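You operate a simulated robot arm through the tools that you are given. There is no shell and no other tool. Be economical: measure what you need, move in short steps, check, and stop when the job is done.

Carry out the task below with a simulated robot arm. There is one attempt and no reset: what you move stays moved.

TASK
First stand the honey jar on the plate, then wipe the drip and slide the plate there.
Fine: the red-lidded jar; wipe, then slide onto the clean spot; the blue cloth goes back where it lay.

It is judged by the outcome, as a careful person would: the job done as asked, and still so three seconds after it is handed in. It fails if anything else is knocked over, pushed out of place, dropped, spilled or broken.

THE ROBOT
A 6-joint arm with a two-finger parallel gripper, fixed in place. Base frame: the origin is at the foot of the arm, x ahead of it, y to its left, z up; the work surface is at about z = 0. Lengths are in mm, angles in rad, forces in N, time in s.
With the tool pointing down near the work surface it reaches from about 140 to 580 mm from the base axis. Its first joint turns from -1.152 to 1.152 rad. Payload 2.1 kg.
Tool frame: the origin (TCP) lies between the finger pads and is the grasp point; the fingertips stand 30 mm ahead of it; z points along the fingers, y is the line along which they close. The gripper opens to 94 mm. The fingers are 28 mm wide and 10 mm thick; the gripper's body (50 by 96 mm) begins 55 mm behind the TCP.
Orientation is that of the tool frame in the base frame, as [roll, pitch, yaw] about the fixed x, y, z axes, in that order (R = Rz(yaw) Ry(pitch) Rx(roll)). With the fingers straight down and closing along the base's y, the tool's x points along the base's -x, its y along +y and its z along -z.

THE INTERFACE
- The arm moves only by the tool arm_command. Its argument "rows" is a list of rows, each a list of 3 entries, a list of its own where there are three numbers: the opening, from 0 (shut) to 1 (fully open), then the shift along the tool's x, y, z in mm, then the turn, a rotation vector about the tool's x, y, z in degrees. In form: [[gripper, [dx, dy, dz], [ax, ay, az]], ...]. A call has 1 to 10 rows; each row shifts and turns the commanded pose from where the row before left it, along the tool's axes as they then stand. A row lasts 0.2 s, in which the tool goes at most 50 mm and 0.15 rad; a call with a longer step from one row to the next is refused whole, and so is a gripper value outside its range. A pose out of reach is approached as far as the arm can. The call stops where the force on the tool passes 70 N (or 10 N more than at its start, if that is more) or the arm is blocked; 0.2 s more then pass. The fingers move at their own pace (about 72 mm/s each) and stop on an object; they squeeze with about 35 N. The grip force told is the motor's: it shows also when the fingers shut on nothing. Time passes only in rows, and 0.2 s behind the last, so rows that do not move let the fingers close. It gives the time, the measured TCP pose, the force on the tool (base axes), the opening and the grip force at its end, in the units of the frame above (readings bear some noise).
- Cameras (640 x 400 px; columns grow to the right, rows downward): "scene" is fixed at [55.6, -374.3, 482.9]; the picture's right is [0.76, -0.65, 0.00], its down [-0.39, -0.45, -0.80] and it looks along [0.52, 0.61, -0.59] (base axes); focal length 254 px, centre (320, 200). "wrist" rides on the gripper at [-37, 0, -58] in the tool frame; the picture's right is [0.00, -1.00, 0.00], its down [0.97, 0.00, -0.24] and it looks along [0.24, 0.00, 0.97] (tool axes); focal length 218 px, centre (320, 200).
- capture(camera): a new picture of that camera. No time passes.
- point_at(camera, pixels): there is no depth. For up to 12 entries [column, row, z] of the newest picture of that camera ("zoom" is the newest enlarged one), the place [x, y] in the base frame at which the ray of that pixel passes the height z, good to about 2 mm. No time passes.
- zoom(camera, box): a new picture of the part [left, top, right, bottom] of that camera's present view, enlarged. No time passes.
- close_job(): hands the job in; it is judged then, once.

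Work in short steps. Measure before you move; look again where a grasp or a placing could have gone wrong, and mend it. You have 80 turns and 54 pictures in all, the two below and enlarged ones among them. Open the gripper and draw the arm clear of the work before you hand the job in, unless the task says otherwise; then end with one line.

The tools are called by a JSON object that holds its "api" and its "payload". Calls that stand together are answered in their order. arm_command: Moves the arm, as the interface text tells. Its arguments: {"type":"object","properties":{"rows":{"type":"array","items":{"type":"array"}}},"required":["rows"]} The other tools are called the same way: capture (camera) takes a picture; point_at (camera, pixels) gives the place at which the rays of pixels pass given heights; zoom (camera, box) takes an enlarged picture of a part of a camera's view; close_job () hands the job in.

At the start:

```text
t: 0.0
position: [320.6, -9.8, 304.9]
ee_rot: [3.141, -0.001, 3.137]
ft_force: [-1.2, -0.2, 0.6]
grip_width: 94.0
finger_force: 0.1
```

scene: 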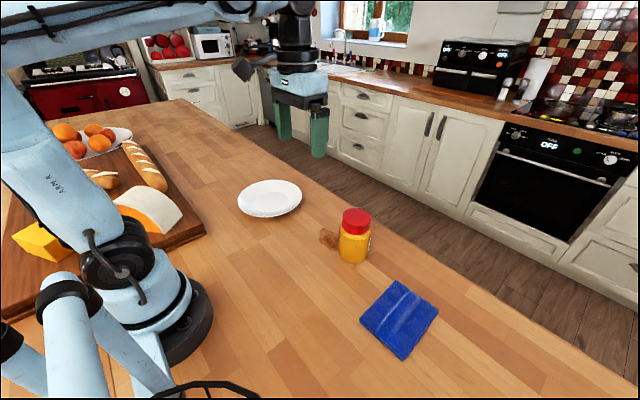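
wrist: 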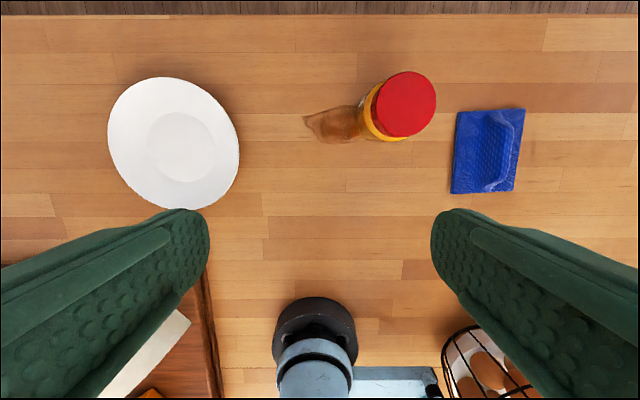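

The wrist picture shows the plate at (175,143), the drip at about (335,123), the jar at (400,105) and the cloth at (487,150). I measure them and look closer.

{"api": "zoom", "payload": {"camera": "scene", "box": [220, 160, 460, 370]}}

{"api": "zoom", "payload": {"camera": "wrist", "box": [280, 50, 540, 212]}}

{"api": "point_at", "payload": {"camera": "wrist", "pixels": [[108, 143, 10], [240, 143, 10], [175, 77, 10], [180, 210, 10], [305, 122, 0], [335, 107, 0], [335, 143, 0], [455, 112, 0], [525, 108, 0], [516, 192, 0], [450, 193, 0], [406, 104, 80]]}}

{"api": "point_at", "payload": {"camera": "scene", "pixels": [[356, 217, 80], [354, 258, 0], [328, 238, 0], [397, 281, 0], [438, 310, 0], [402, 359, 0], [360, 320, 0], [238, 200, 10], [302, 194, 10]]}}

```text
1.90 times, centred on (340, 265) of scene
```

zoom: 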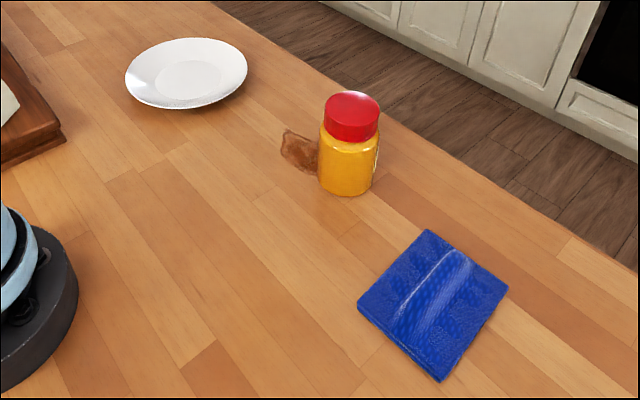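

```text
2.46 times, centred on (410, 131) of wrist
```

zoom: 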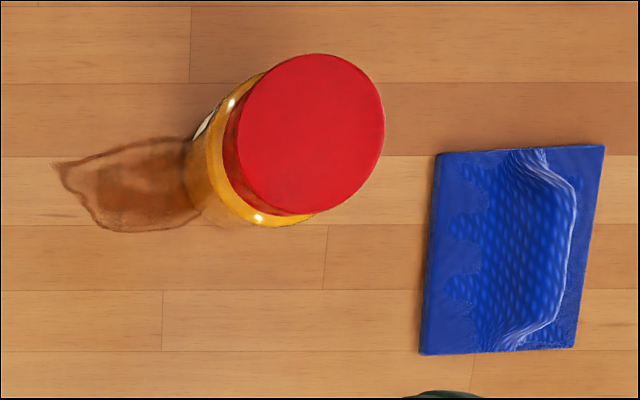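

```text
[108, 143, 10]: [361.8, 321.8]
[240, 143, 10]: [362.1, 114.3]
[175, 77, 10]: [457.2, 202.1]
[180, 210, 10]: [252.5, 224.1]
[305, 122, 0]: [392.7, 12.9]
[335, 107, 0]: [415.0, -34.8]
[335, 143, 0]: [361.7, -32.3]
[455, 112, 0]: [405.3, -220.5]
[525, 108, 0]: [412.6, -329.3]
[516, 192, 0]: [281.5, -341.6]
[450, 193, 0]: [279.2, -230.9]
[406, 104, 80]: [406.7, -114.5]
```

```text
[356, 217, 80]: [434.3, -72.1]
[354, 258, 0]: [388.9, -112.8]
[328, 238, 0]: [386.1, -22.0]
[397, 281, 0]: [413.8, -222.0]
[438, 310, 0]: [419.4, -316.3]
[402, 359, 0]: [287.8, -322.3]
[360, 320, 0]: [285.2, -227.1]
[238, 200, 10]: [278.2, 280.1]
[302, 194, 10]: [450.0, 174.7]
```

The jar's top is at about z=116, with the jar near (400,-100) from the two views. I hover above it, tips well over the lid, and check.

{"api": "arm_command", "payload": {"rows": [[1, [-26.4, -30, 0], [0, 0, 0]], [1, [-26.4, -30, 0], [0, 0, 0]], [1, [-26.4, -30, 0], [0, 0, 0]], [1, [0, 0, 40], [0, 0, 0]], [1, [0, 0, 40], [0, 0, 0]], [1, [0, 0, 20], [0, 0, 0]], [1, [0, 0, 0], [0, 0, 0]]]}}

{"api": "capture", "payload": {"camera": "wrist"}}

{"api": "capture", "payload": {"camera": "scene"}}

```text
t: 1.6
position: [400.6, -100.0, 202.8]
ee_rot: [-3.141, 0.001, 3.141]
ft_force: [0.4, 0.8, 0.5]
grip_width: 94.0
finger_force: 0.0
```

```text
49 pictures are left
```

wrist: 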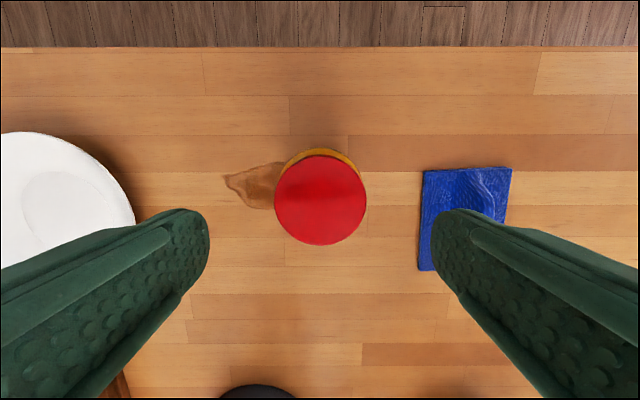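

```text
48 pictures are left
```

scene: 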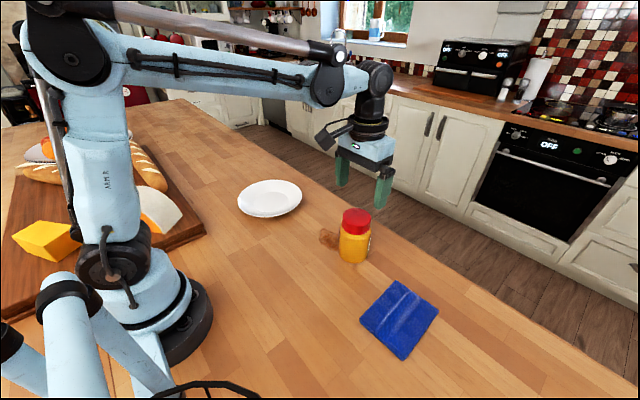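

The lid centre is at (320,197) with edges 274 and 367. I take its place at the candidate heights.

{"api": "point_at", "payload": {"camera": "wrist", "pixels": [[320, 197, 115], [320, 197, 95], [274, 197, 115], [367, 197, 115], [320, 149, 60]]}}

{"api": "point_at", "payload": {"camera": "scene", "pixels": [[357, 216, 115], [357, 216, 105], [357, 216, 110]]}}

```text
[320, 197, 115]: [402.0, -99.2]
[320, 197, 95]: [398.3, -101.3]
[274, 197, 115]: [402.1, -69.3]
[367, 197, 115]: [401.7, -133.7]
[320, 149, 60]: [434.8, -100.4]
```

```text
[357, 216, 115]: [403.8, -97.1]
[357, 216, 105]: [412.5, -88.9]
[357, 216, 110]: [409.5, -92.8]
```

Jar axis is about (402,-100), lid diameter about 64, top about 115. I descend to z=74 in small steps, then close.

{"api": "arm_command", "payload": {"rows": [[1, [-1.5, 0, 35], [0, 0, 0]], [1, [0, 0, 35], [0, 0, 0]], [1, [0, 0, 30], [0, 0, 0]], [1, [0, 0, 28], [0, 0, 0]], [1, [0, 0, 0], [0, 0, 0]], [0.6, [0, 0, 0], [0, 0, 0]], [0.5, [0, 0, 0], [0, 0, 0]], [0.5, [0, 0, 0], [0, 0, 0]]]}}

{"api": "capture", "payload": {"camera": "scene"}}

```text
t: 3.4
position: [401.3, -99.5, 76.5]
ee_rot: [-3.14, 0.001, 3.14]
ft_force: [-0.9, -0.6, -0.4]
grip_width: 73.3
finger_force: 34.5
```

```text
47 pictures are left
```

scene: 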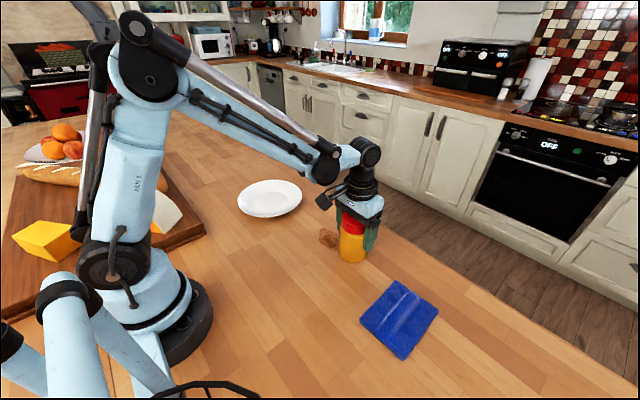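

Grip holds at 73 mm, 34.5 N. I lift 70 mm and go toward the plate.

{"api": "arm_command", "payload": {"rows": [[0.4, [0, 0, -20], [0, 0, 0]], [0.4, [0, 0, -35], [0, 0, 0]], [0.4, [0, 0, -35], [0, 0, 0]], [0.4, [4, 30, 0], [0, 0, 0]], [0.4, [6, 45, 0], [0, 0, 0]], [0.4, [6, 45, 0], [0, 0, 0]], [0.4, [6, 45, 0], [0, 0, 0]], [0.4, [4, 30, 0], [0, 0, 0]], [0.4, [0, 0, 0], [0, 0, 0]]]}}

{"api": "capture", "payload": {"camera": "wrist"}}

{"api": "capture", "payload": {"camera": "scene"}}

```text
t: 5.4
position: [377.6, 94.3, 164.2]
ee_rot: [3.141, 0.001, 3.139]
ft_force: [0.0, -0.7, -5.4]
grip_width: 73.8
finger_force: 34.9
```

```text
46 pictures are left
```

wrist: 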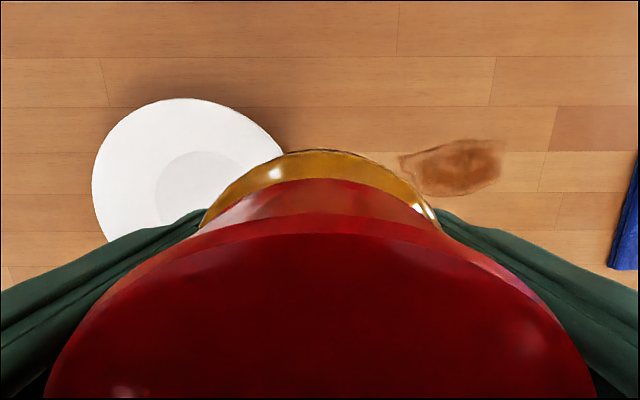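

```text
45 pictures are left
```

scene: 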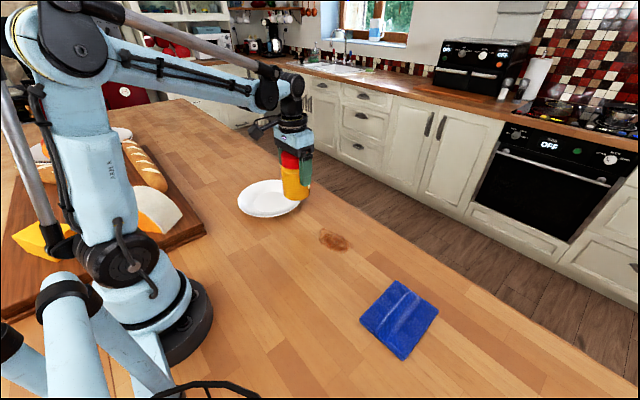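

The jar is held level and the drip now shows fully (398–500, 138–196). I measure the drip and the plate's edges.

{"api": "point_at", "payload": {"camera": "wrist", "pixels": [[398, 157, 0], [501, 165, 0], [460, 138, 0], [455, 196, 0], [92, 178, 15], [182, 98, 15], [195, 152, 4], [155, 200, 4], [284, 150, 15], [108, 243, 15]]}}

{"api": "zoom", "payload": {"camera": "scene", "box": [220, 160, 370, 254]}}

```text
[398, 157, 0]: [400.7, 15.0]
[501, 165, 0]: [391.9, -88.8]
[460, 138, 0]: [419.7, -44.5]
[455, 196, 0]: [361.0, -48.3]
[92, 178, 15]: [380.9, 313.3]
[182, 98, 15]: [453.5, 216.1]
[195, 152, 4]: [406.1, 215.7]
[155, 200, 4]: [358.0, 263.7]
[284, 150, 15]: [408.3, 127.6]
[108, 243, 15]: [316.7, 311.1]
```

```text
4.26 times, centred on (295, 207) of scene
```

zoom: 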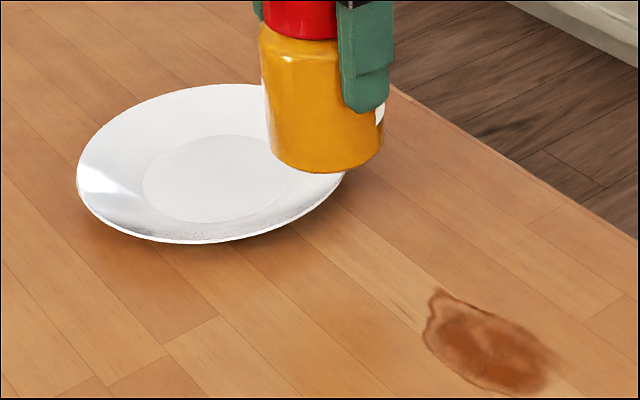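

Drip centre ≈(391,-37), about 105×58 mm. The plate's centre is ≈(358,217), its flat well radius 48. I go over it and lower partway.

{"api": "arm_command", "payload": {"rows": [[0.4, [6.5, 41, 0], [0, 0, 0]], [0.4, [6.5, 41, 0], [0, 0, 0]], [0.4, [6.5, 41, 0], [0, 0, 0]], [0.4, [0, 0, 0], [0, 0, 0]], [0.4, [0, 0, 30], [0, 0, 0]], [0.4, [0, 0, 30], [0, 0, 0]], [0.4, [0, 0, 10], [0, 0, 0]], [0.4, [0, 0, 0], [0, 0, 0]]]}}

{"api": "zoom", "payload": {"camera": "scene", "box": [200, 130, 350, 224]}}

{"api": "capture", "payload": {"camera": "wrist"}}

```text
t: 7.2
position: [356.5, 217.9, 95.0]
ee_rot: [3.142, 0.0, 3.138]
ft_force: [-1.0, 0.2, -5.2]
grip_width: 73.5
finger_force: 35.2
```

```text
4.26 times, centred on (275, 177) of scene
```

zoom: 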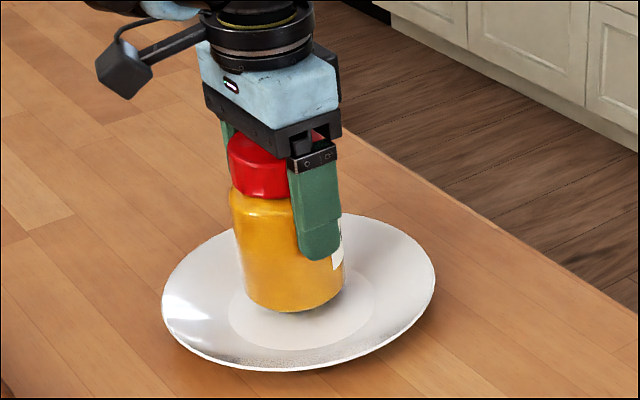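

```text
42 pictures are left
```

wrist: 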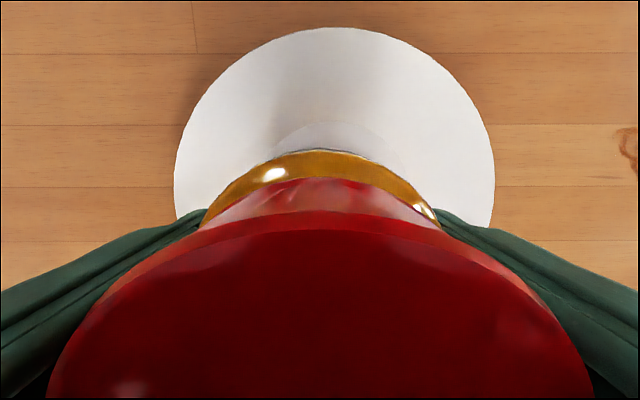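

In the wrist view the plate edges are 174 and 495, so its centre looks a little to the right of the jar. I measure that.

{"api": "point_at", "payload": {"camera": "wrist", "pixels": [[174, 180, 14], [495, 180, 14], [334, 27, 14], [340, 122, 4], [275, 147, 4], [408, 166, 4], [200, 105, 14], [470, 105, 14]]}}

```text
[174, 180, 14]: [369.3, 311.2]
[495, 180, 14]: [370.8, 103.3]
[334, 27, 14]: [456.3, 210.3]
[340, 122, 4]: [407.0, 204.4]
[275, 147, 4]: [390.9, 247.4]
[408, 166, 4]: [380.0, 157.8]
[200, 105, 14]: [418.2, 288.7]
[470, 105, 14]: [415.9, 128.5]
```

The plate centre is about (355,207). I shift −10 mm in y and lower gently until contact.

{"api": "arm_command", "payload": {"rows": [[0.4, [0, -10, 0], [0, 0, 0]], [0.4, [0, 0, 5], [0, 0, 0]], [0.4, [0, 0, 4], [0, 0, 0]], [0.4, [0, 0, 2], [0, 0, 0]], [0.4, [0, 0, 0], [0, 0, 0]]]}}

{"api": "zoom", "payload": {"camera": "scene", "box": [200, 130, 350, 224]}}

```text
t: 8.4
position: [357.1, 207.4, 85.8]
ee_rot: [3.14, 0.0, 3.138]
ft_force: [-0.3, -0.5, -4.9]
grip_width: 73.7
finger_force: 35.2
```

```text
4.26 times, centred on (275, 177) of scene
```

zoom: 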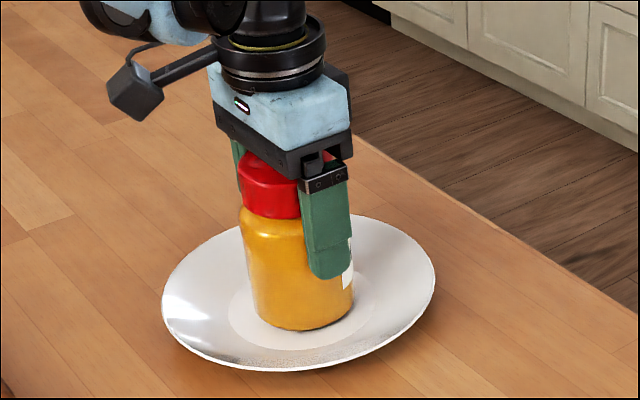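

Force is still only the weight (−4.9 N), so I lower on in 1 mm steps.

{"api": "arm_command", "payload": {"rows": [[0.4, [0, 0, 1], [0, 0, 0]], [0.4, [0, 0, 1], [0, 0, 0]], [0.4, [0, 0, 1], [0, 0, 0]], [0.4, [0, 0, 0], [0, 0, 0]]]}}

```text
t: 9.4
position: [358.5, 208.1, 81.6]
ee_rot: [3.141, 0.001, 3.14]
ft_force: [-0.9, 0.5, 13.0]
grip_width: 73.6
finger_force: 34.6
```

Contact (+13 N). I ease 1 mm, open, and rise straight up.

{"api": "arm_command", "payload": {"rows": [[0.4, [0, 0, -0.7], [0, 0, 0]], [0.85, [0, 0, 0], [0, 0, 0]], [1, [0, 0, 0], [0, 0, 0]], [1, [0, 0, 0], [0, 0, 0]], [1, [0, 0, -15], [0, 0, 0]], [1, [0, 0, -35], [0, 0, 0]], [1, [0, 0, -45], [0, 0, 0]], [1, [0, 0, -45], [0, 0, 0]], [1, [0, 0, 0], [0, 0, 0]]]}}

{"api": "capture", "payload": {"camera": "wrist"}}

{"api": "zoom", "payload": {"camera": "scene", "box": [200, 130, 350, 224]}}

```text
t: 11.4
position: [357.1, 208.3, 225.8]
ee_rot: [3.141, 0.0, 3.139]
ft_force: [-0.2, 0.1, -0.1]
grip_width: 94.2
finger_force: 0.1
```

```text
40 pictures are left
```

wrist: 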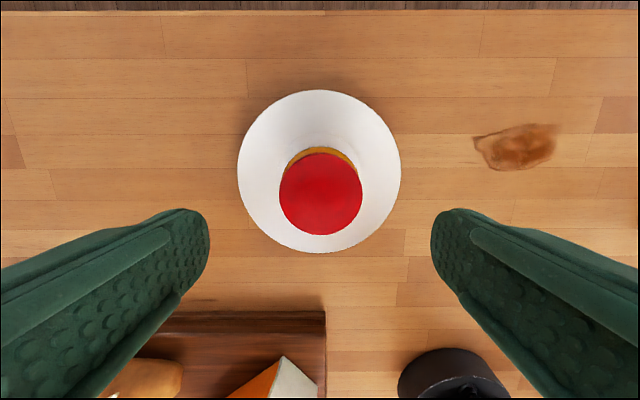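

```text
4.26 times, centred on (275, 177) of scene
```

zoom: 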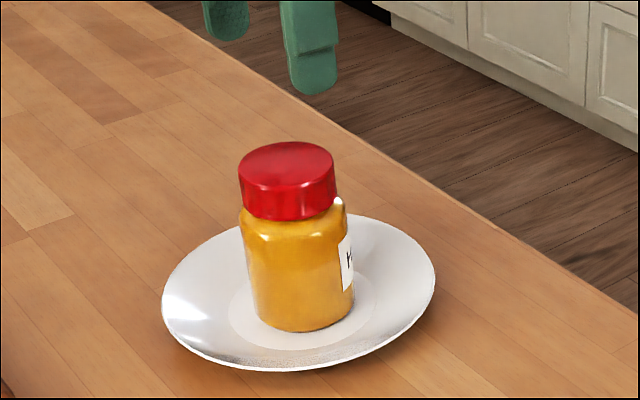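

The jar stands on the plate. I record the plate and drip, then travel to over the cloth at the same height.

{"api": "point_at", "payload": {"camera": "wrist", "pixels": [[237, 171, 14], [401, 171, 14], [319, 89, 14], [319, 253, 14], [473, 137, 0], [559, 140, 0], [520, 124, 0], [520, 172, 0]]}}

{"api": "arm_command", "payload": {"rows": [[1, [1, -48, 0], [0, 0, 0]], [1, [1, -48, 0], [0, 0, 0]], [1, [1, -48, 0], [0, 0, 0]], [1, [1, -48, 0], [0, 0, 0]], [1, [1, -48, 0], [0, 0, 0]], [1, [1, -48, 0], [0, 0, 0]], [1, [1, -48, 0], [0, 0, 0]], [1, [1, -48, 0], [0, 0, 0]], [1, [1, -48, 0], [0, 0, 0]], [1, [0, -48, 0], [0, 0, 0]]]}}

{"api": "capture", "payload": {"camera": "wrist"}}

```text
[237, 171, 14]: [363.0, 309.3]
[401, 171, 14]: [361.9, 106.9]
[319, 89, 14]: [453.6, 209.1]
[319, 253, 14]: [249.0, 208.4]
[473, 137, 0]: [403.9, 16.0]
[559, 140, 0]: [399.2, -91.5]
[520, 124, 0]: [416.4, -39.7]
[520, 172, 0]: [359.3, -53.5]
```

```text
t: 13.6
position: [346.6, -274.2, 224.2]
ee_rot: [-3.141, 0.0, 3.141]
ft_force: [-0.2, 0.2, -0.3]
grip_width: 94.2
finger_force: 0.1
```

```text
38 pictures are left
```

wrist: 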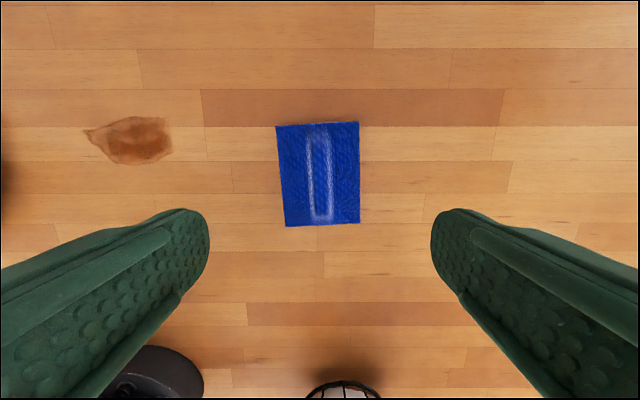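

The cloth is at (276–360, 122–227), its raised ridge at (307–331). I zoom and measure.

{"api": "zoom", "payload": {"camera": "wrist", "box": [260, 110, 380, 240]}}

{"api": "zoom", "payload": {"camera": "scene", "box": [340, 265, 460, 370]}}

{"api": "point_at", "payload": {"camera": "wrist", "pixels": [[276, 126, 3], [358, 122, 3], [360, 223, 3], [286, 227, 3], [307, 130, 15], [331, 130, 15], [309, 221, 15], [333, 221, 15], [320, 172, 15]]}}

```text
3.08 times, centred on (320, 175) of wrist
```

zoom: 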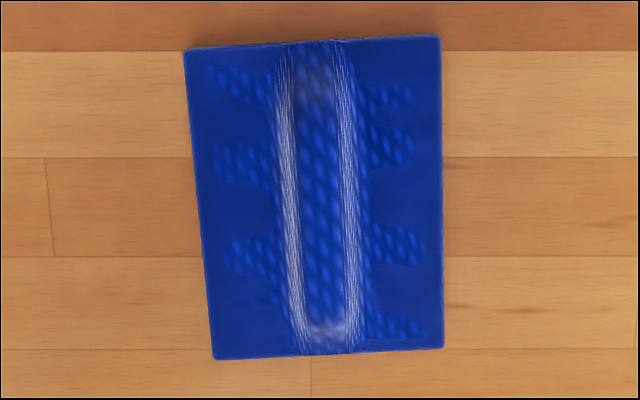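

```text
3.81 times, centred on (400, 318) of scene
```

zoom: 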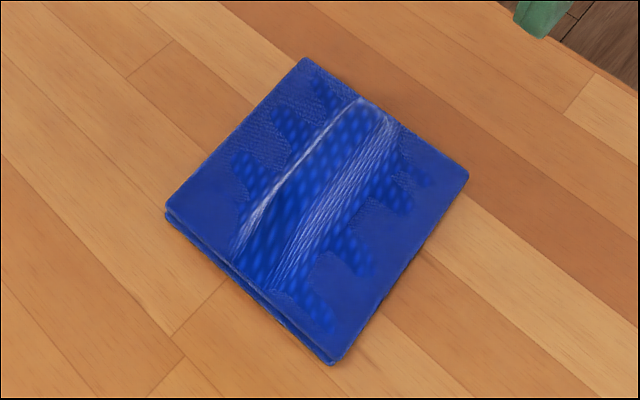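

```text
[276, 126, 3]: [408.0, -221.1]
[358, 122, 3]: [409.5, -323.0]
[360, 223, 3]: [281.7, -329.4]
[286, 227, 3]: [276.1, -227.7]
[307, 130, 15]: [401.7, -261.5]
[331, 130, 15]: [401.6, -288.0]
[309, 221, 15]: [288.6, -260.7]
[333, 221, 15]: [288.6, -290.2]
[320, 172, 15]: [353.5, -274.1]
```

The ridge runs along x at y≈-275, about 28 mm wide, cloth centre ≈(344,-275). I go down with a 56 mm opening to z≈50 and look.

{"api": "arm_command", "payload": {"rows": [[0.6, [1, -1, 40], [0, 0, 0]], [0.6, [1, 0, 40], [0, 0, 0]], [0.6, [0, 0, 40], [0, 0, 0]], [0.6, [0, 0, 30], [0, 0, 0]], [0.6, [0, 0, 20], [0, 0, 0]], [0.6, [0, 0, 5], [0, 0, 0]], [0.6, [0, 0, 0], [0, 0, 0]]]}}

{"api": "capture", "payload": {"camera": "wrist"}}

{"api": "zoom", "payload": {"camera": "scene", "box": [340, 245, 460, 370]}}

```text
t: 15.2
position: [345.2, -274.5, 48.6]
ee_rot: [3.141, 0.0, 3.139]
ft_force: [-0.3, 0.7, 0.3]
grip_width: 56.3
finger_force: 0.1
```

```text
35 pictures are left
```

wrist: 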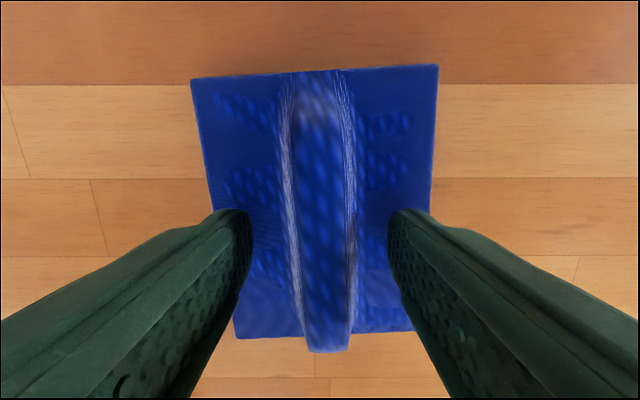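

```text
3.20 times, centred on (400, 308) of scene
```

zoom: 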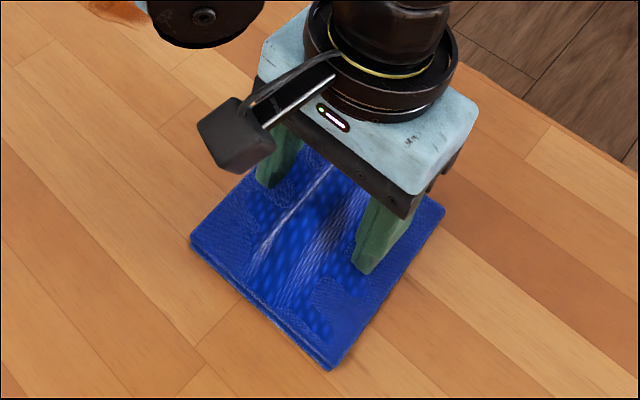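

The ridge sits between the fingers and stands clearly above the cloth. I lower slowly to feel the flat part, then close.

{"api": "arm_command", "payload": {"rows": [[0.6, [0, 0, 4], [0, 0, 0]], [0.6, [0, 0, 3], [0, 0, 0]], [0.6, [0, 0, 0], [0, 0, 0]]]}}

```text
t: 16.0
position: [343.5, -273.4, 42.5]
ee_rot: [-3.14, 0.0, 3.138]
ft_force: [-2.1, -0.5, 5.4]
grip_width: 56.2
finger_force: 0.1
```

A 5 N contact at tip height ≈12. I back off 1 mm and close on the ridge.

{"api": "arm_command", "payload": {"rows": [[0.6, [0, 0, -1], [0, 0, 0]], [0.3, [0, 0, 0], [0, 0, 0]], [0.1, [0, 0, 0], [0, 0, 0]], [0, [0, 0, 0], [0, 0, 0]], [0, [0, 0, 0], [0, 0, 0]]]}}

{"api": "capture", "payload": {"camera": "wrist"}}

```text
t: 17.2
position: [345.2, -273.8, 42.6]
ee_rot: [-3.141, 0.0, 3.139]
ft_force: [0.0, -0.4, -0.2]
grip_width: 27.7
finger_force: 35.2
```

```text
33 pictures are left
```

wrist: 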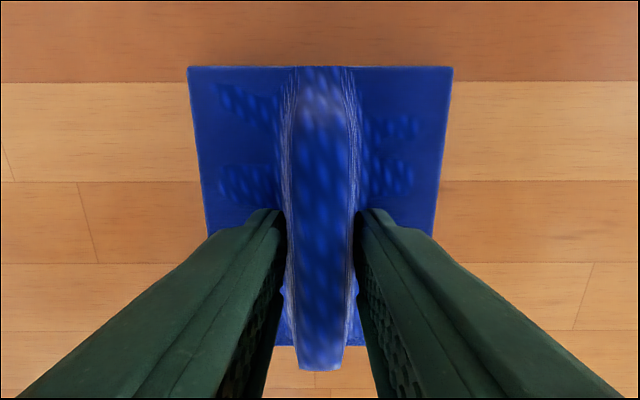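

Gripped at 27.7 mm, 35 N; the cloth turned about 3° to line up, which I'll undo when laying it back. I lift it 40 mm and carry it over the drip.

{"api": "arm_command", "payload": {"rows": [[0, [0, 0, -10], [0, 0, 0]], [0, [0, 0, -30], [0, 0, 0]], [0, [-9, 47, 0], [0, 0, 0]], [0, [-9, 47, 0], [0, 0, 0]], [0, [-9, 47, 0], [0, 0, 0]], [0, [-9, 47, 0], [0, 0, 0]], [0, [-9, 47, 0], [0, 0, 0]], [0, [0, 0, 0], [0, 0, 0]]]}}

{"api": "capture", "payload": {"camera": "scene"}}

{"api": "capture", "payload": {"camera": "wrist"}}

```text
t: 19.0
position: [389.9, -35.6, 81.8]
ee_rot: [-3.14, 0.0, 3.137]
ft_force: [0.4, 0.0, -1.1]
grip_width: 27.7
finger_force: 34.3
```

```text
32 pictures are left
```

scene: 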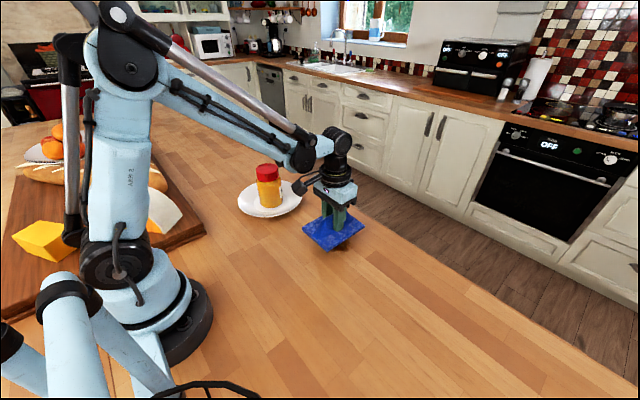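

```text
31 pictures are left
```

wrist: 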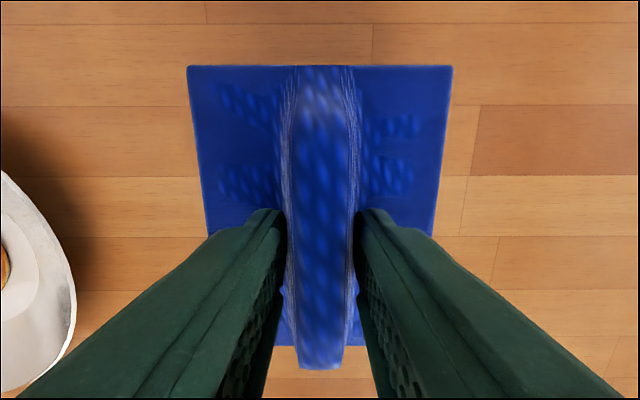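

The cloth hangs flat and covers the drip. I lower it till it presses lightly.

{"api": "arm_command", "payload": {"rows": [[0, [0, 0, 30], [0, 0, 0]], [0, [0, 0, 8], [0, 0, 0]], [0, [0, 0, 2], [0, 0, 0]], [0, [0, 0, 1], [0, 0, 0]], [0, [0, 0, 0], [0, 0, 0]]]}}

```text
t: 20.2
position: [390.7, -39.0, 41.3]
ee_rot: [-3.141, -0.001, 3.139]
ft_force: [-4.0, 2.4, 56.5]
grip_width: 27.7
finger_force: 34.9
```

56 N is more than needed; I ease off 0.6 mm.

{"api": "arm_command", "payload": {"rows": [[0, [0, 0, -0.6], [0, 0, 0]], [0, [0, 0, 0], [0, 0, 0]]]}}

```text
t: 20.8
position: [391.4, -37.5, 40.6]
ee_rot: [3.141, 0.003, 3.14]
ft_force: [-0.9, 3.5, 44.3]
grip_width: 27.7
finger_force: 35.1
```

{"api": "arm_command", "payload": {"rows": [[0, [0, 0, -1], [0, 0, 0]], [0, [0, 0, 0], [0, 0, 0]]]}}

```text
t: 21.4
position: [390.3, -38.0, 41.9]
ee_rot: [-3.14, 0.002, 3.138]
ft_force: [-0.7, 0.7, -1.2]
grip_width: 27.8
finger_force: 35.1
```

Between those: I go down 0.5 mm and stroke along y.

{"api": "arm_command", "payload": {"rows": [[0, [0, 0, 0.5], [0, 0, 0]], [0, [0, 15, 0], [0, 0, 0]], [0, [0, 20, 0], [0, 0, 0]], [0, [0, -20, 0], [0, 0, 0]], [0, [0, -25, 0], [0, 0, 0]], [0, [0, -25, 0], [0, 0, 0]], [0, [0, 25, 0], [0, 0, 0]], [0, [0, 25, 0], [0, 0, 0]], [0, [0, 20, 0], [0, 0, 0]], [0, [0, 0, 0], [0, 0, 0]]]}}

```text
t: 23.6
position: [392.3, -4.7, 41.3]
ee_rot: [-3.14, 0.0, 3.137]
ft_force: [1.1, -10.9, 20.8]
grip_width: 27.6
finger_force: 35.5
```

20 N press with friction showing: it's wiping. I make further strokes with small x offsets, then drag off to the right and look.

{"api": "arm_command", "payload": {"rows": [[0, [-12, 0, 0], [0, 0, 0]], [0, [0, -25, 0], [0, 0, 0]], [0, [0, -25, 0], [0, 0, 0]], [0, [0, -20, 0], [0, 0, 0]], [0, [24, 0, 0], [0, 0, 0]], [0, [0, 25, 0], [0, 0, 0]], [0, [0, 25, 0], [0, 0, 0]], [0, [0, 20, 0], [0, 0, 0]], [0, [-12, 0, 0], [0, 0, 0]], [0, [0, 0, 0], [0, 0, 0]]]}}

{"api": "arm_command", "payload": {"rows": [[0, [0, -30, 0], [0, 0, 0]], [0, [0, -30, 0], [0, 0, 0]], [0, [0, -30, 0], [0, 0, 0]], [0, [0, -30, 0], [0, 0, 0]], [0, [0, -20, -15], [0, 0, 0]], [0, [0, -10, -25], [0, 0, 0]], [0, [0, 0, 0], [0, 0, 0]]]}}

{"api": "capture", "payload": {"camera": "scene"}}

{"api": "capture", "payload": {"camera": "wrist"}}

```text
t: 25.8
position: [389.9, -3.7, 41.1]
ee_rot: [3.14, -0.001, 3.139]
ft_force: [-15.2, -0.2, 32.4]
grip_width: 27.4
finger_force: 35.0
```

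```text
t: 27.4
position: [390.1, -153.3, 83.4]
ee_rot: [-3.139, 0.001, 3.138]
ft_force: [0.2, 0.3, -1.1]
grip_width: 27.5
finger_force: 35.4
```

```text
30 pictures are left
```

scene: 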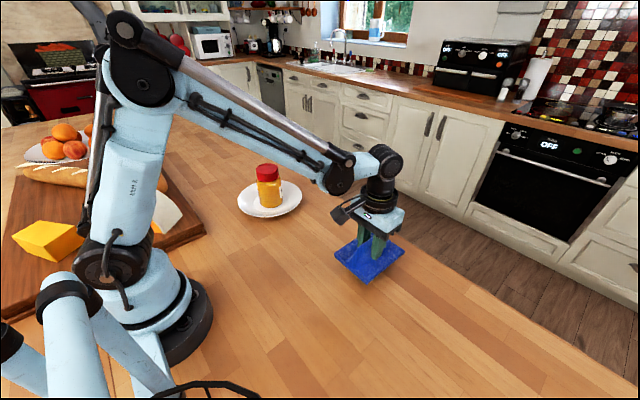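

```text
29 pictures are left
```

wrist: 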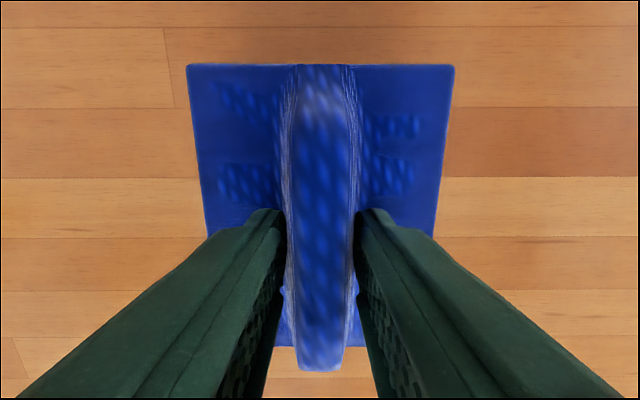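

The old spot (333,238) looks clean; I zoom to make sure.

{"api": "zoom", "payload": {"camera": "scene", "box": [280, 200, 400, 290]}}

```text
4.44 times, centred on (340, 245) of scene
```

zoom: 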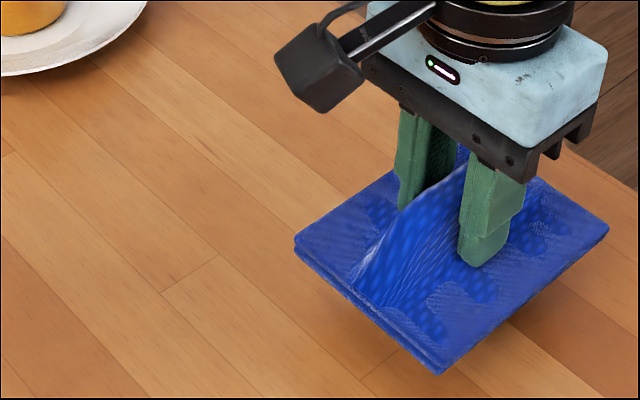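

Clean as far as visible. I carry the cloth back to (345,-274), with the 3° turn undone, and lower it.

{"api": "arm_command", "payload": {"rows": [[0, [15, -40.2, 0], [0, 0, 0]], [0, [15, -40.2, 0], [0, 0, 0]], [0, [15, -40.2, 0], [0, 0, 0]], [0, [0, 0, 0], [0, 0, -2.8]], [0, [0, 0, 0], [0, 0, 0]], [0, [0, 0, 25], [0, 0, 0]], [0, [0, 0, 8], [0, 0, 0]], [0, [0, 0, 0], [0, 0, 0]]]}}

{"api": "capture", "payload": {"camera": "wrist"}}

```text
t: 29.2
position: [347.6, -275.1, 49.5]
ee_rot: [3.141, 0.001, -3.094]
ft_force: [-0.1, 0.0, -0.9]
grip_width: 27.7
finger_force: 34.8
```

```text
27 pictures are left
```

wrist: 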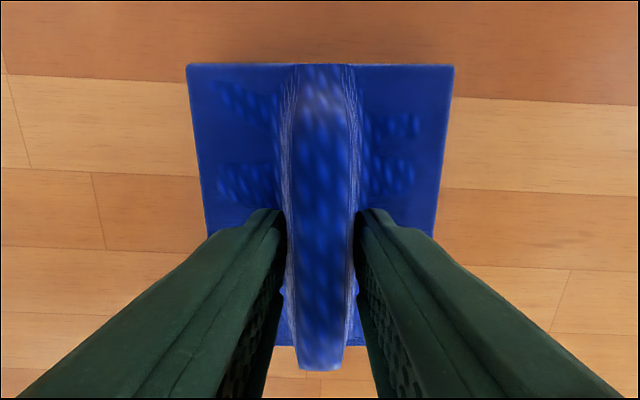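

Pose is right within 2 mm. I lower the last bit, open, and rise.

{"api": "arm_command", "payload": {"rows": [[0, [1, 0, 4], [0, 0, 0]], [0, [0.5, 0, 2.2], [0, 0, 0]], [0, [0, 0, 0], [0, 0, 0]], [0.3, [0, 0, 0], [0, 0, 0]], [0.6, [0, 0, 0], [0, 0, 0]], [0.6, [0, 0, -20], [0, 0, 0]], [0.6, [0, 0, -40], [0, 0, 0]], [0.6, [0, 0, -45], [0, 0, 0]], [0.6, [0, 0, -45], [0, 0, 0]], [0.6, [0, 0, -30], [0, 0, 2.8]]]}}

{"api": "capture", "payload": {"camera": "wrist"}}

{"api": "zoom", "payload": {"camera": "scene", "box": [220, 160, 460, 370]}}

```text
t: 31.4
position: [342.1, -273.2, 224.7]
ee_rot: [-3.142, 0.001, 3.138]
ft_force: [0.1, -0.3, -0.1]
grip_width: 56.4
finger_force: 0.1
```

```text
26 pictures are left
```

wrist: 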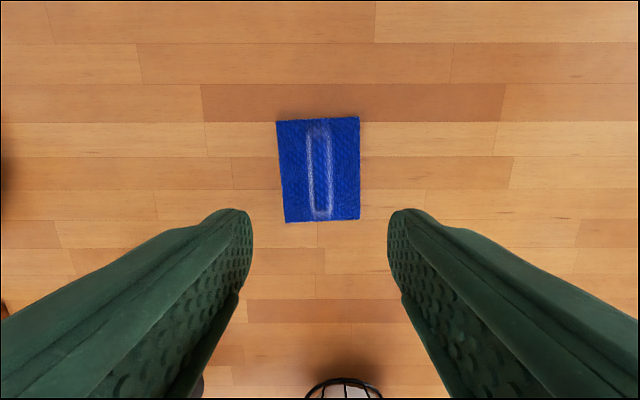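

```text
1.90 times, centred on (340, 265) of scene
```

zoom: 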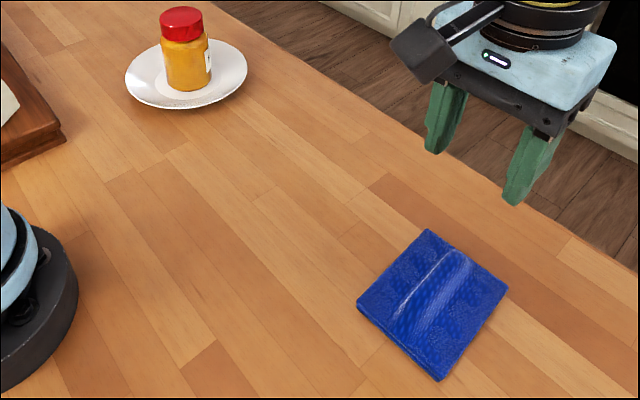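

The cloth lies as it did before and the spot is clean. For the slide I'll push the rim from its +y side with both open fingers; first I travel at height to that side and look.

{"api": "arm_command", "payload": {"rows": [[1, [0, 47, 0], [0, 0, 0]], [1, [0, 47, 0], [0, 0, 0]], [1, [0, 47, 0], [0, 0, 0]], [1, [0, 47, 0], [0, 0, 0]], [1, [0, 47, 0], [0, 0, 0]], [1, [0, 47, 0], [0, 0, 0]], [1, [0, 47, 0], [0, 0, 0]], [1, [0, 47, 0], [0, 0, 0]], [1, [0, 47, 0], [0, 0, 0]], [1, [0, 47, 0], [0, 0, 0]]]}}

{"api": "arm_command", "payload": {"rows": [[1, [2, 47, 0], [0, 0, 0]], [1, [2, 47, 0], [0, 0, 0]], [1, [3, 47, 0], [0, 0, 0]], [1, [0, 0, 0], [0, 0, 0]]]}}

{"api": "capture", "payload": {"camera": "wrist"}}

{"api": "capture", "payload": {"camera": "scene"}}

```text
t: 33.6
position: [344.1, 196.8, 223.4]
ee_rot: [-3.141, 0.001, 3.138]
ft_force: [0.3, 0.2, 0.9]
grip_width: 94.0
finger_force: 0.0
```

```text
t: 34.6
position: [336.0, 342.0, 222.0]
ee_rot: [3.141, 0.0, 3.138]
ft_force: [-0.2, 0.5, 0.7]
grip_width: 94.0
finger_force: 0.1
```

```text
24 pictures are left
```

wrist: 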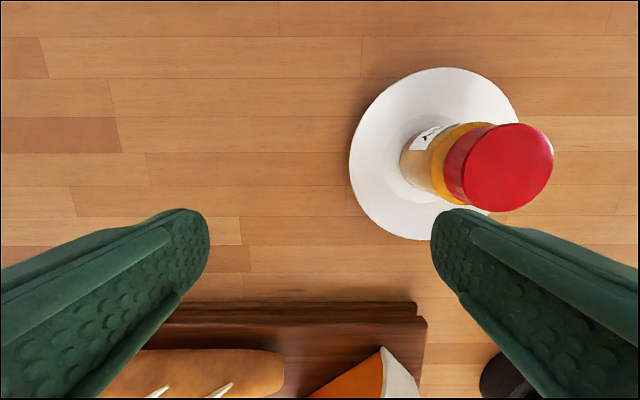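

```text
23 pictures are left
```

scene: 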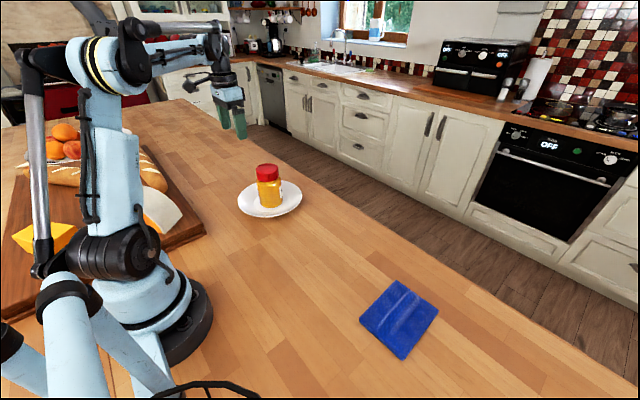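

The landing area is free; the board's edge is at row 302. I check that edge and the plate, and turn the tool by 98° at height.

{"api": "point_at", "payload": {"camera": "wrist", "pixels": [[280, 303, 20], [349, 155, 14], [440, 67, 14], [400, 232, 14], [521, 130, 14]]}}

{"api": "arm_command", "payload": {"rows": [[1, [0, 0, 0], [0, 0, -8.2]], [1, [0, 0, 0], [0, 0, -8.2]], [1, [0, 0, 0], [0, 0, -8.2]], [1, [0, 0, 0], [0, 0, -8.2]], [1, [0, 0, 0], [0, 0, -8.2]], [1, [0, 0, 0], [0, 0, -8.2]], [1, [0, 0, 0], [0, 0, -8.2]], [1, [0, 0, 0], [0, 0, -8.2]], [1, [0, 0, 0], [0, 0, -8.2]], [1, [0, 0, 0], [0, 0, -8.2]]]}}

{"api": "arm_command", "payload": {"rows": [[1, [0, 0, 0], [0, 0, -8.2]], [1, [0, 0, 0], [0, 0, -8.2]], [1, [0, 0, 0], [0, 0, 0]]]}}

{"api": "capture", "payload": {"camera": "scene"}}

{"api": "capture", "payload": {"camera": "wrist"}}

```text
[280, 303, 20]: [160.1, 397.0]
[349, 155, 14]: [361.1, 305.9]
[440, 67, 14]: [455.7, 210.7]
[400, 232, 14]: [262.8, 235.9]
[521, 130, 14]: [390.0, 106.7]
```

```text
t: 36.8
position: [339.5, 337.5, 222.9]
ee_rot: [-3.141, 0.0, -1.709]
ft_force: [0.2, 0.5, 0.5]
grip_width: 94.1
finger_force: 0.1
```

```text
t: 37.6
position: [337.7, 338.6, 223.4]
ee_rot: [-3.141, 0.0, -1.426]
ft_force: [-0.1, -0.3, 0.6]
grip_width: 93.9
finger_force: 0.0
```

```text
22 pictures are left
```

scene: 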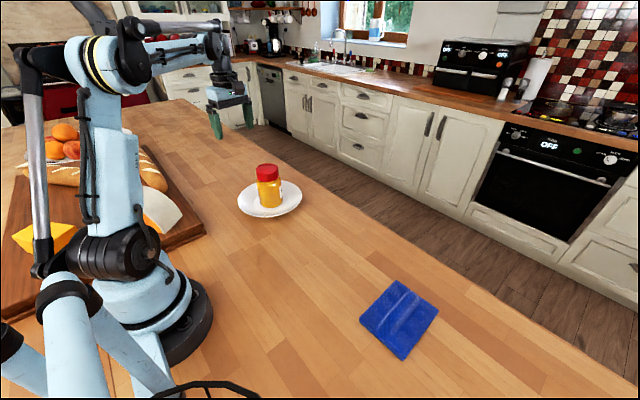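

```text
21 pictures are left
```

wrist: 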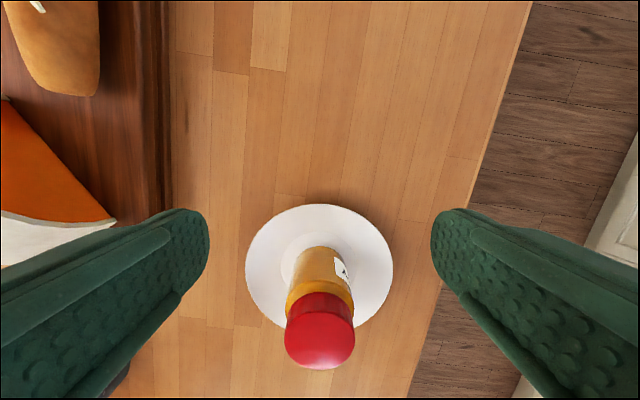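

The tool faces the plate squarely (plate centre at column 319). I descend behind the rim to tip height ≈6 mm.

{"api": "arm_command", "payload": {"rows": [[1, [0, 0, 45], [0, 0, 0]], [1, [0, 0, 45], [0, 0, 0]], [1, [0, 0, 45], [0, 0, 0]], [1, [0, 0, 35], [0, 0, 0]], [1, [0, 0, 15], [0, 0, 0]], [1, [0, 0, 3], [0, 0, 0]], [1, [0, 0, 0], [0, 0, 0]]]}}

{"api": "capture", "payload": {"camera": "scene"}}

{"api": "capture", "payload": {"camera": "wrist"}}

```text
t: 39.2
position: [338.7, 337.8, 34.0]
ee_rot: [-3.141, 0.001, -1.429]
ft_force: [0.3, -0.4, 0.3]
grip_width: 94.0
finger_force: 0.1
```

```text
20 pictures are left
```

scene: 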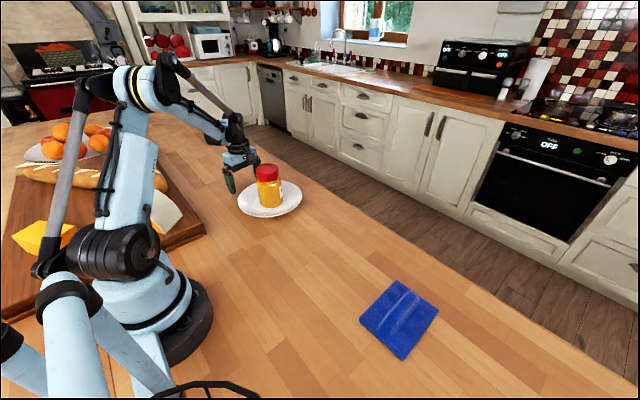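

```text
19 pictures are left
```

wrist: 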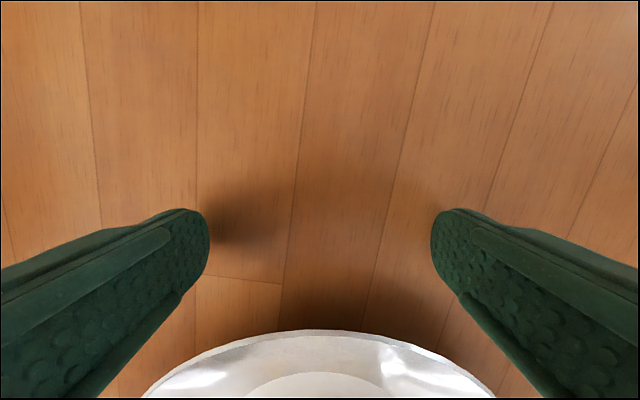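

Clear of the rim and centred. I advance slowly to contact, then push gently.

{"api": "arm_command", "payload": {"rows": [[1, [9, 0, 0], [0, 0, 0]], [1, [7, 0, 0], [0, 0, 0]], [1, [4, 0, 0], [0, 0, 0]], [1, [3, 0, 0], [0, 0, 0]], [1, [3, 0, 0], [0, 0, 0]], [1, [3, 0, 0], [0, 0, 0]], [1, [3, 0, 0], [0, 0, 0]], [1, [4, 0, 0], [0, 0, 0]], [1, [4, 0, 0], [0, 0, 0]], [1, [2, 0, 0], [0, 0, 0]]]}}

{"api": "capture", "payload": {"camera": "wrist"}}

{"api": "zoom", "payload": {"camera": "scene", "box": [200, 130, 350, 224]}}

```text
t: 41.4
position: [343.3, 295.3, 35.9]
ee_rot: [3.141, -0.001, -1.425]
ft_force: [0.2, 5.0, 2.0]
grip_width: 94.0
finger_force: 0.1
```

```text
18 pictures are left
```

wrist: 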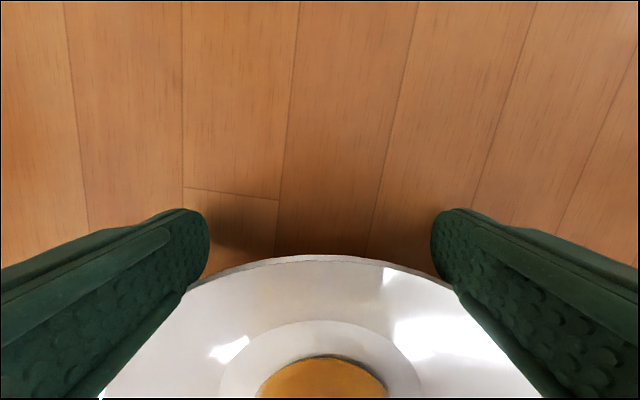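

```text
4.26 times, centred on (275, 177) of scene
```

zoom: 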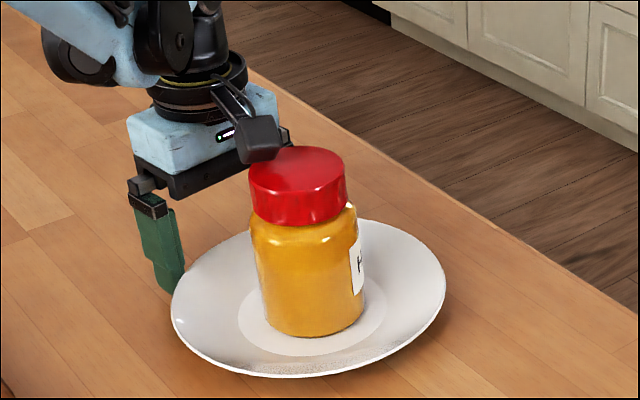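

The box on its bracket reaches out over the jar's lid; I must know whether it clears. I zoom tightly there.

{"api": "zoom", "payload": {"camera": "scene", "box": [240, 140, 300, 180]}}

```text
10.00 times, centred on (270, 160) of scene
```

zoom: 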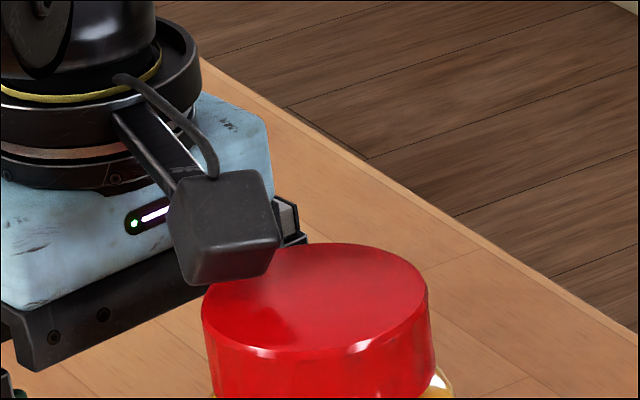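

The bracket box is about 12 mm above the lid and only its reflection shows there; the jar hasn't shifted on the plate and the 5 N is just the plate's friction. Pushing level keeps that gap, so I go on slowly with ramped speed.

{"api": "arm_command", "payload": {"rows": [[1, [3, 0, 0], [0, 0, 0]], [1, [5, 0, 0], [0, 0, 0]], [1, [7, 0, 0], [0, 0, 0]], [1, [7, 0, 0], [0, 0, 0]], [1, [7, 0, 0], [0, 0, 0]], [1, [7, 0, 0], [0, 0, 0]], [1, [7, 0, 0], [0, 0, 0]], [1, [7, 0, 0], [0, 0, 0]], [1, [5, 0, 0], [0, 0, 0]], [1, [3, 0, 0], [0, 0, 0]]]}}

{"api": "zoom", "payload": {"camera": "scene", "box": [220, 140, 370, 234]}}

```text
t: 43.6
position: [352.9, 239.1, 35.0]
ee_rot: [-3.14, 0.0, -1.427]
ft_force: [0.1, 3.0, 0.7]
grip_width: 93.8
finger_force: 0.1
```

```text
4.26 times, centred on (295, 187) of scene
```

zoom: 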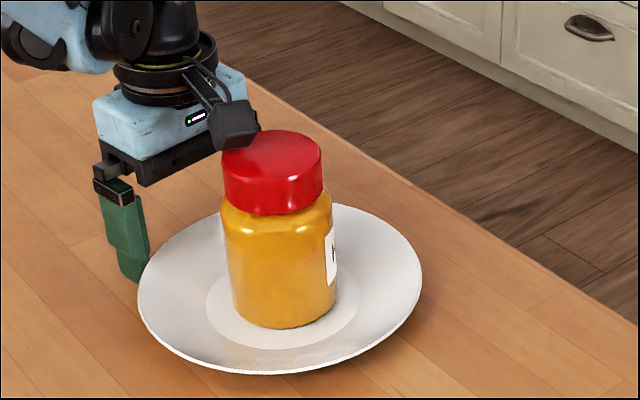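

The plate follows straight and the jar stays put on it. I push on.

{"api": "arm_command", "payload": {"rows": [[1, [4, 0, 0], [0, 0, 0]], [1, [7, 0, 0], [0, 0, 0]], [1, [9, 0, 0], [0, 0, 0]], [1, [9, 0, 0], [0, 0, 0]], [1, [9, 0, 0], [0, 0, 0]], [1, [9, 0, 0], [0, 0, 0]], [1, [9, 0, 0], [0, 0, 0]], [1, [9, 0, 0], [0, 0, 0]], [1, [6, 0, 0], [0, 0, 0]], [1, [3, 0, 0], [0, 0, 0]]]}}

{"api": "zoom", "payload": {"camera": "scene", "box": [240, 160, 390, 254]}}

{"api": "capture", "payload": {"camera": "wrist"}}

```text
t: 45.8
position: [362.9, 163.2, 34.2]
ee_rot: [3.141, -0.001, -1.426]
ft_force: [-0.1, 4.7, 0.2]
grip_width: 94.0
finger_force: 0.0
```

```text
4.26 times, centred on (315, 207) of scene
```

zoom: 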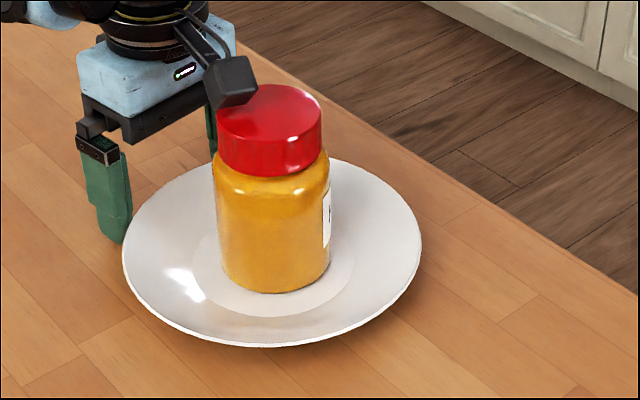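

```text
13 pictures are left
```

wrist: 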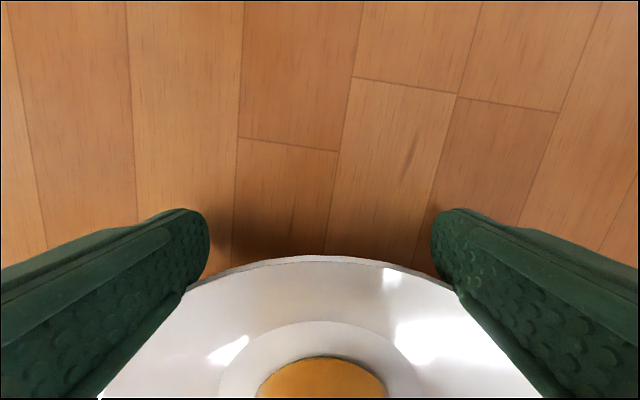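

Contact geometry is unchanged. I measure the plate's place to set the remaining travel.

{"api": "point_at", "payload": {"camera": "wrist", "pixels": [[318, 256, 14], [318, 322, 5], [190, 288, 14], [447, 284, 14]]}}

{"api": "capture", "payload": {"camera": "scene"}}

{"api": "point_at", "payload": {"camera": "scene", "pixels": [[269, 222, 14], [339, 217, 14], [301, 241, 14]]}}

```text
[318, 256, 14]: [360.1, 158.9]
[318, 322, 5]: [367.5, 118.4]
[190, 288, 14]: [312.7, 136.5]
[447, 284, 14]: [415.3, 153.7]
```

```text
12 pictures are left
```

scene: 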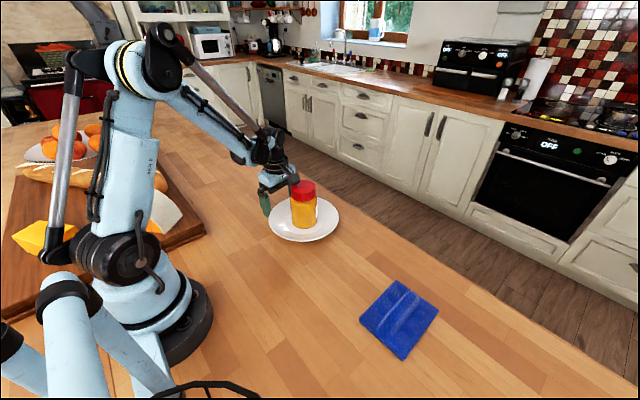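

```text
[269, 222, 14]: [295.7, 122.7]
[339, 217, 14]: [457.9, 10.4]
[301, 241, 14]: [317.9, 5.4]
```

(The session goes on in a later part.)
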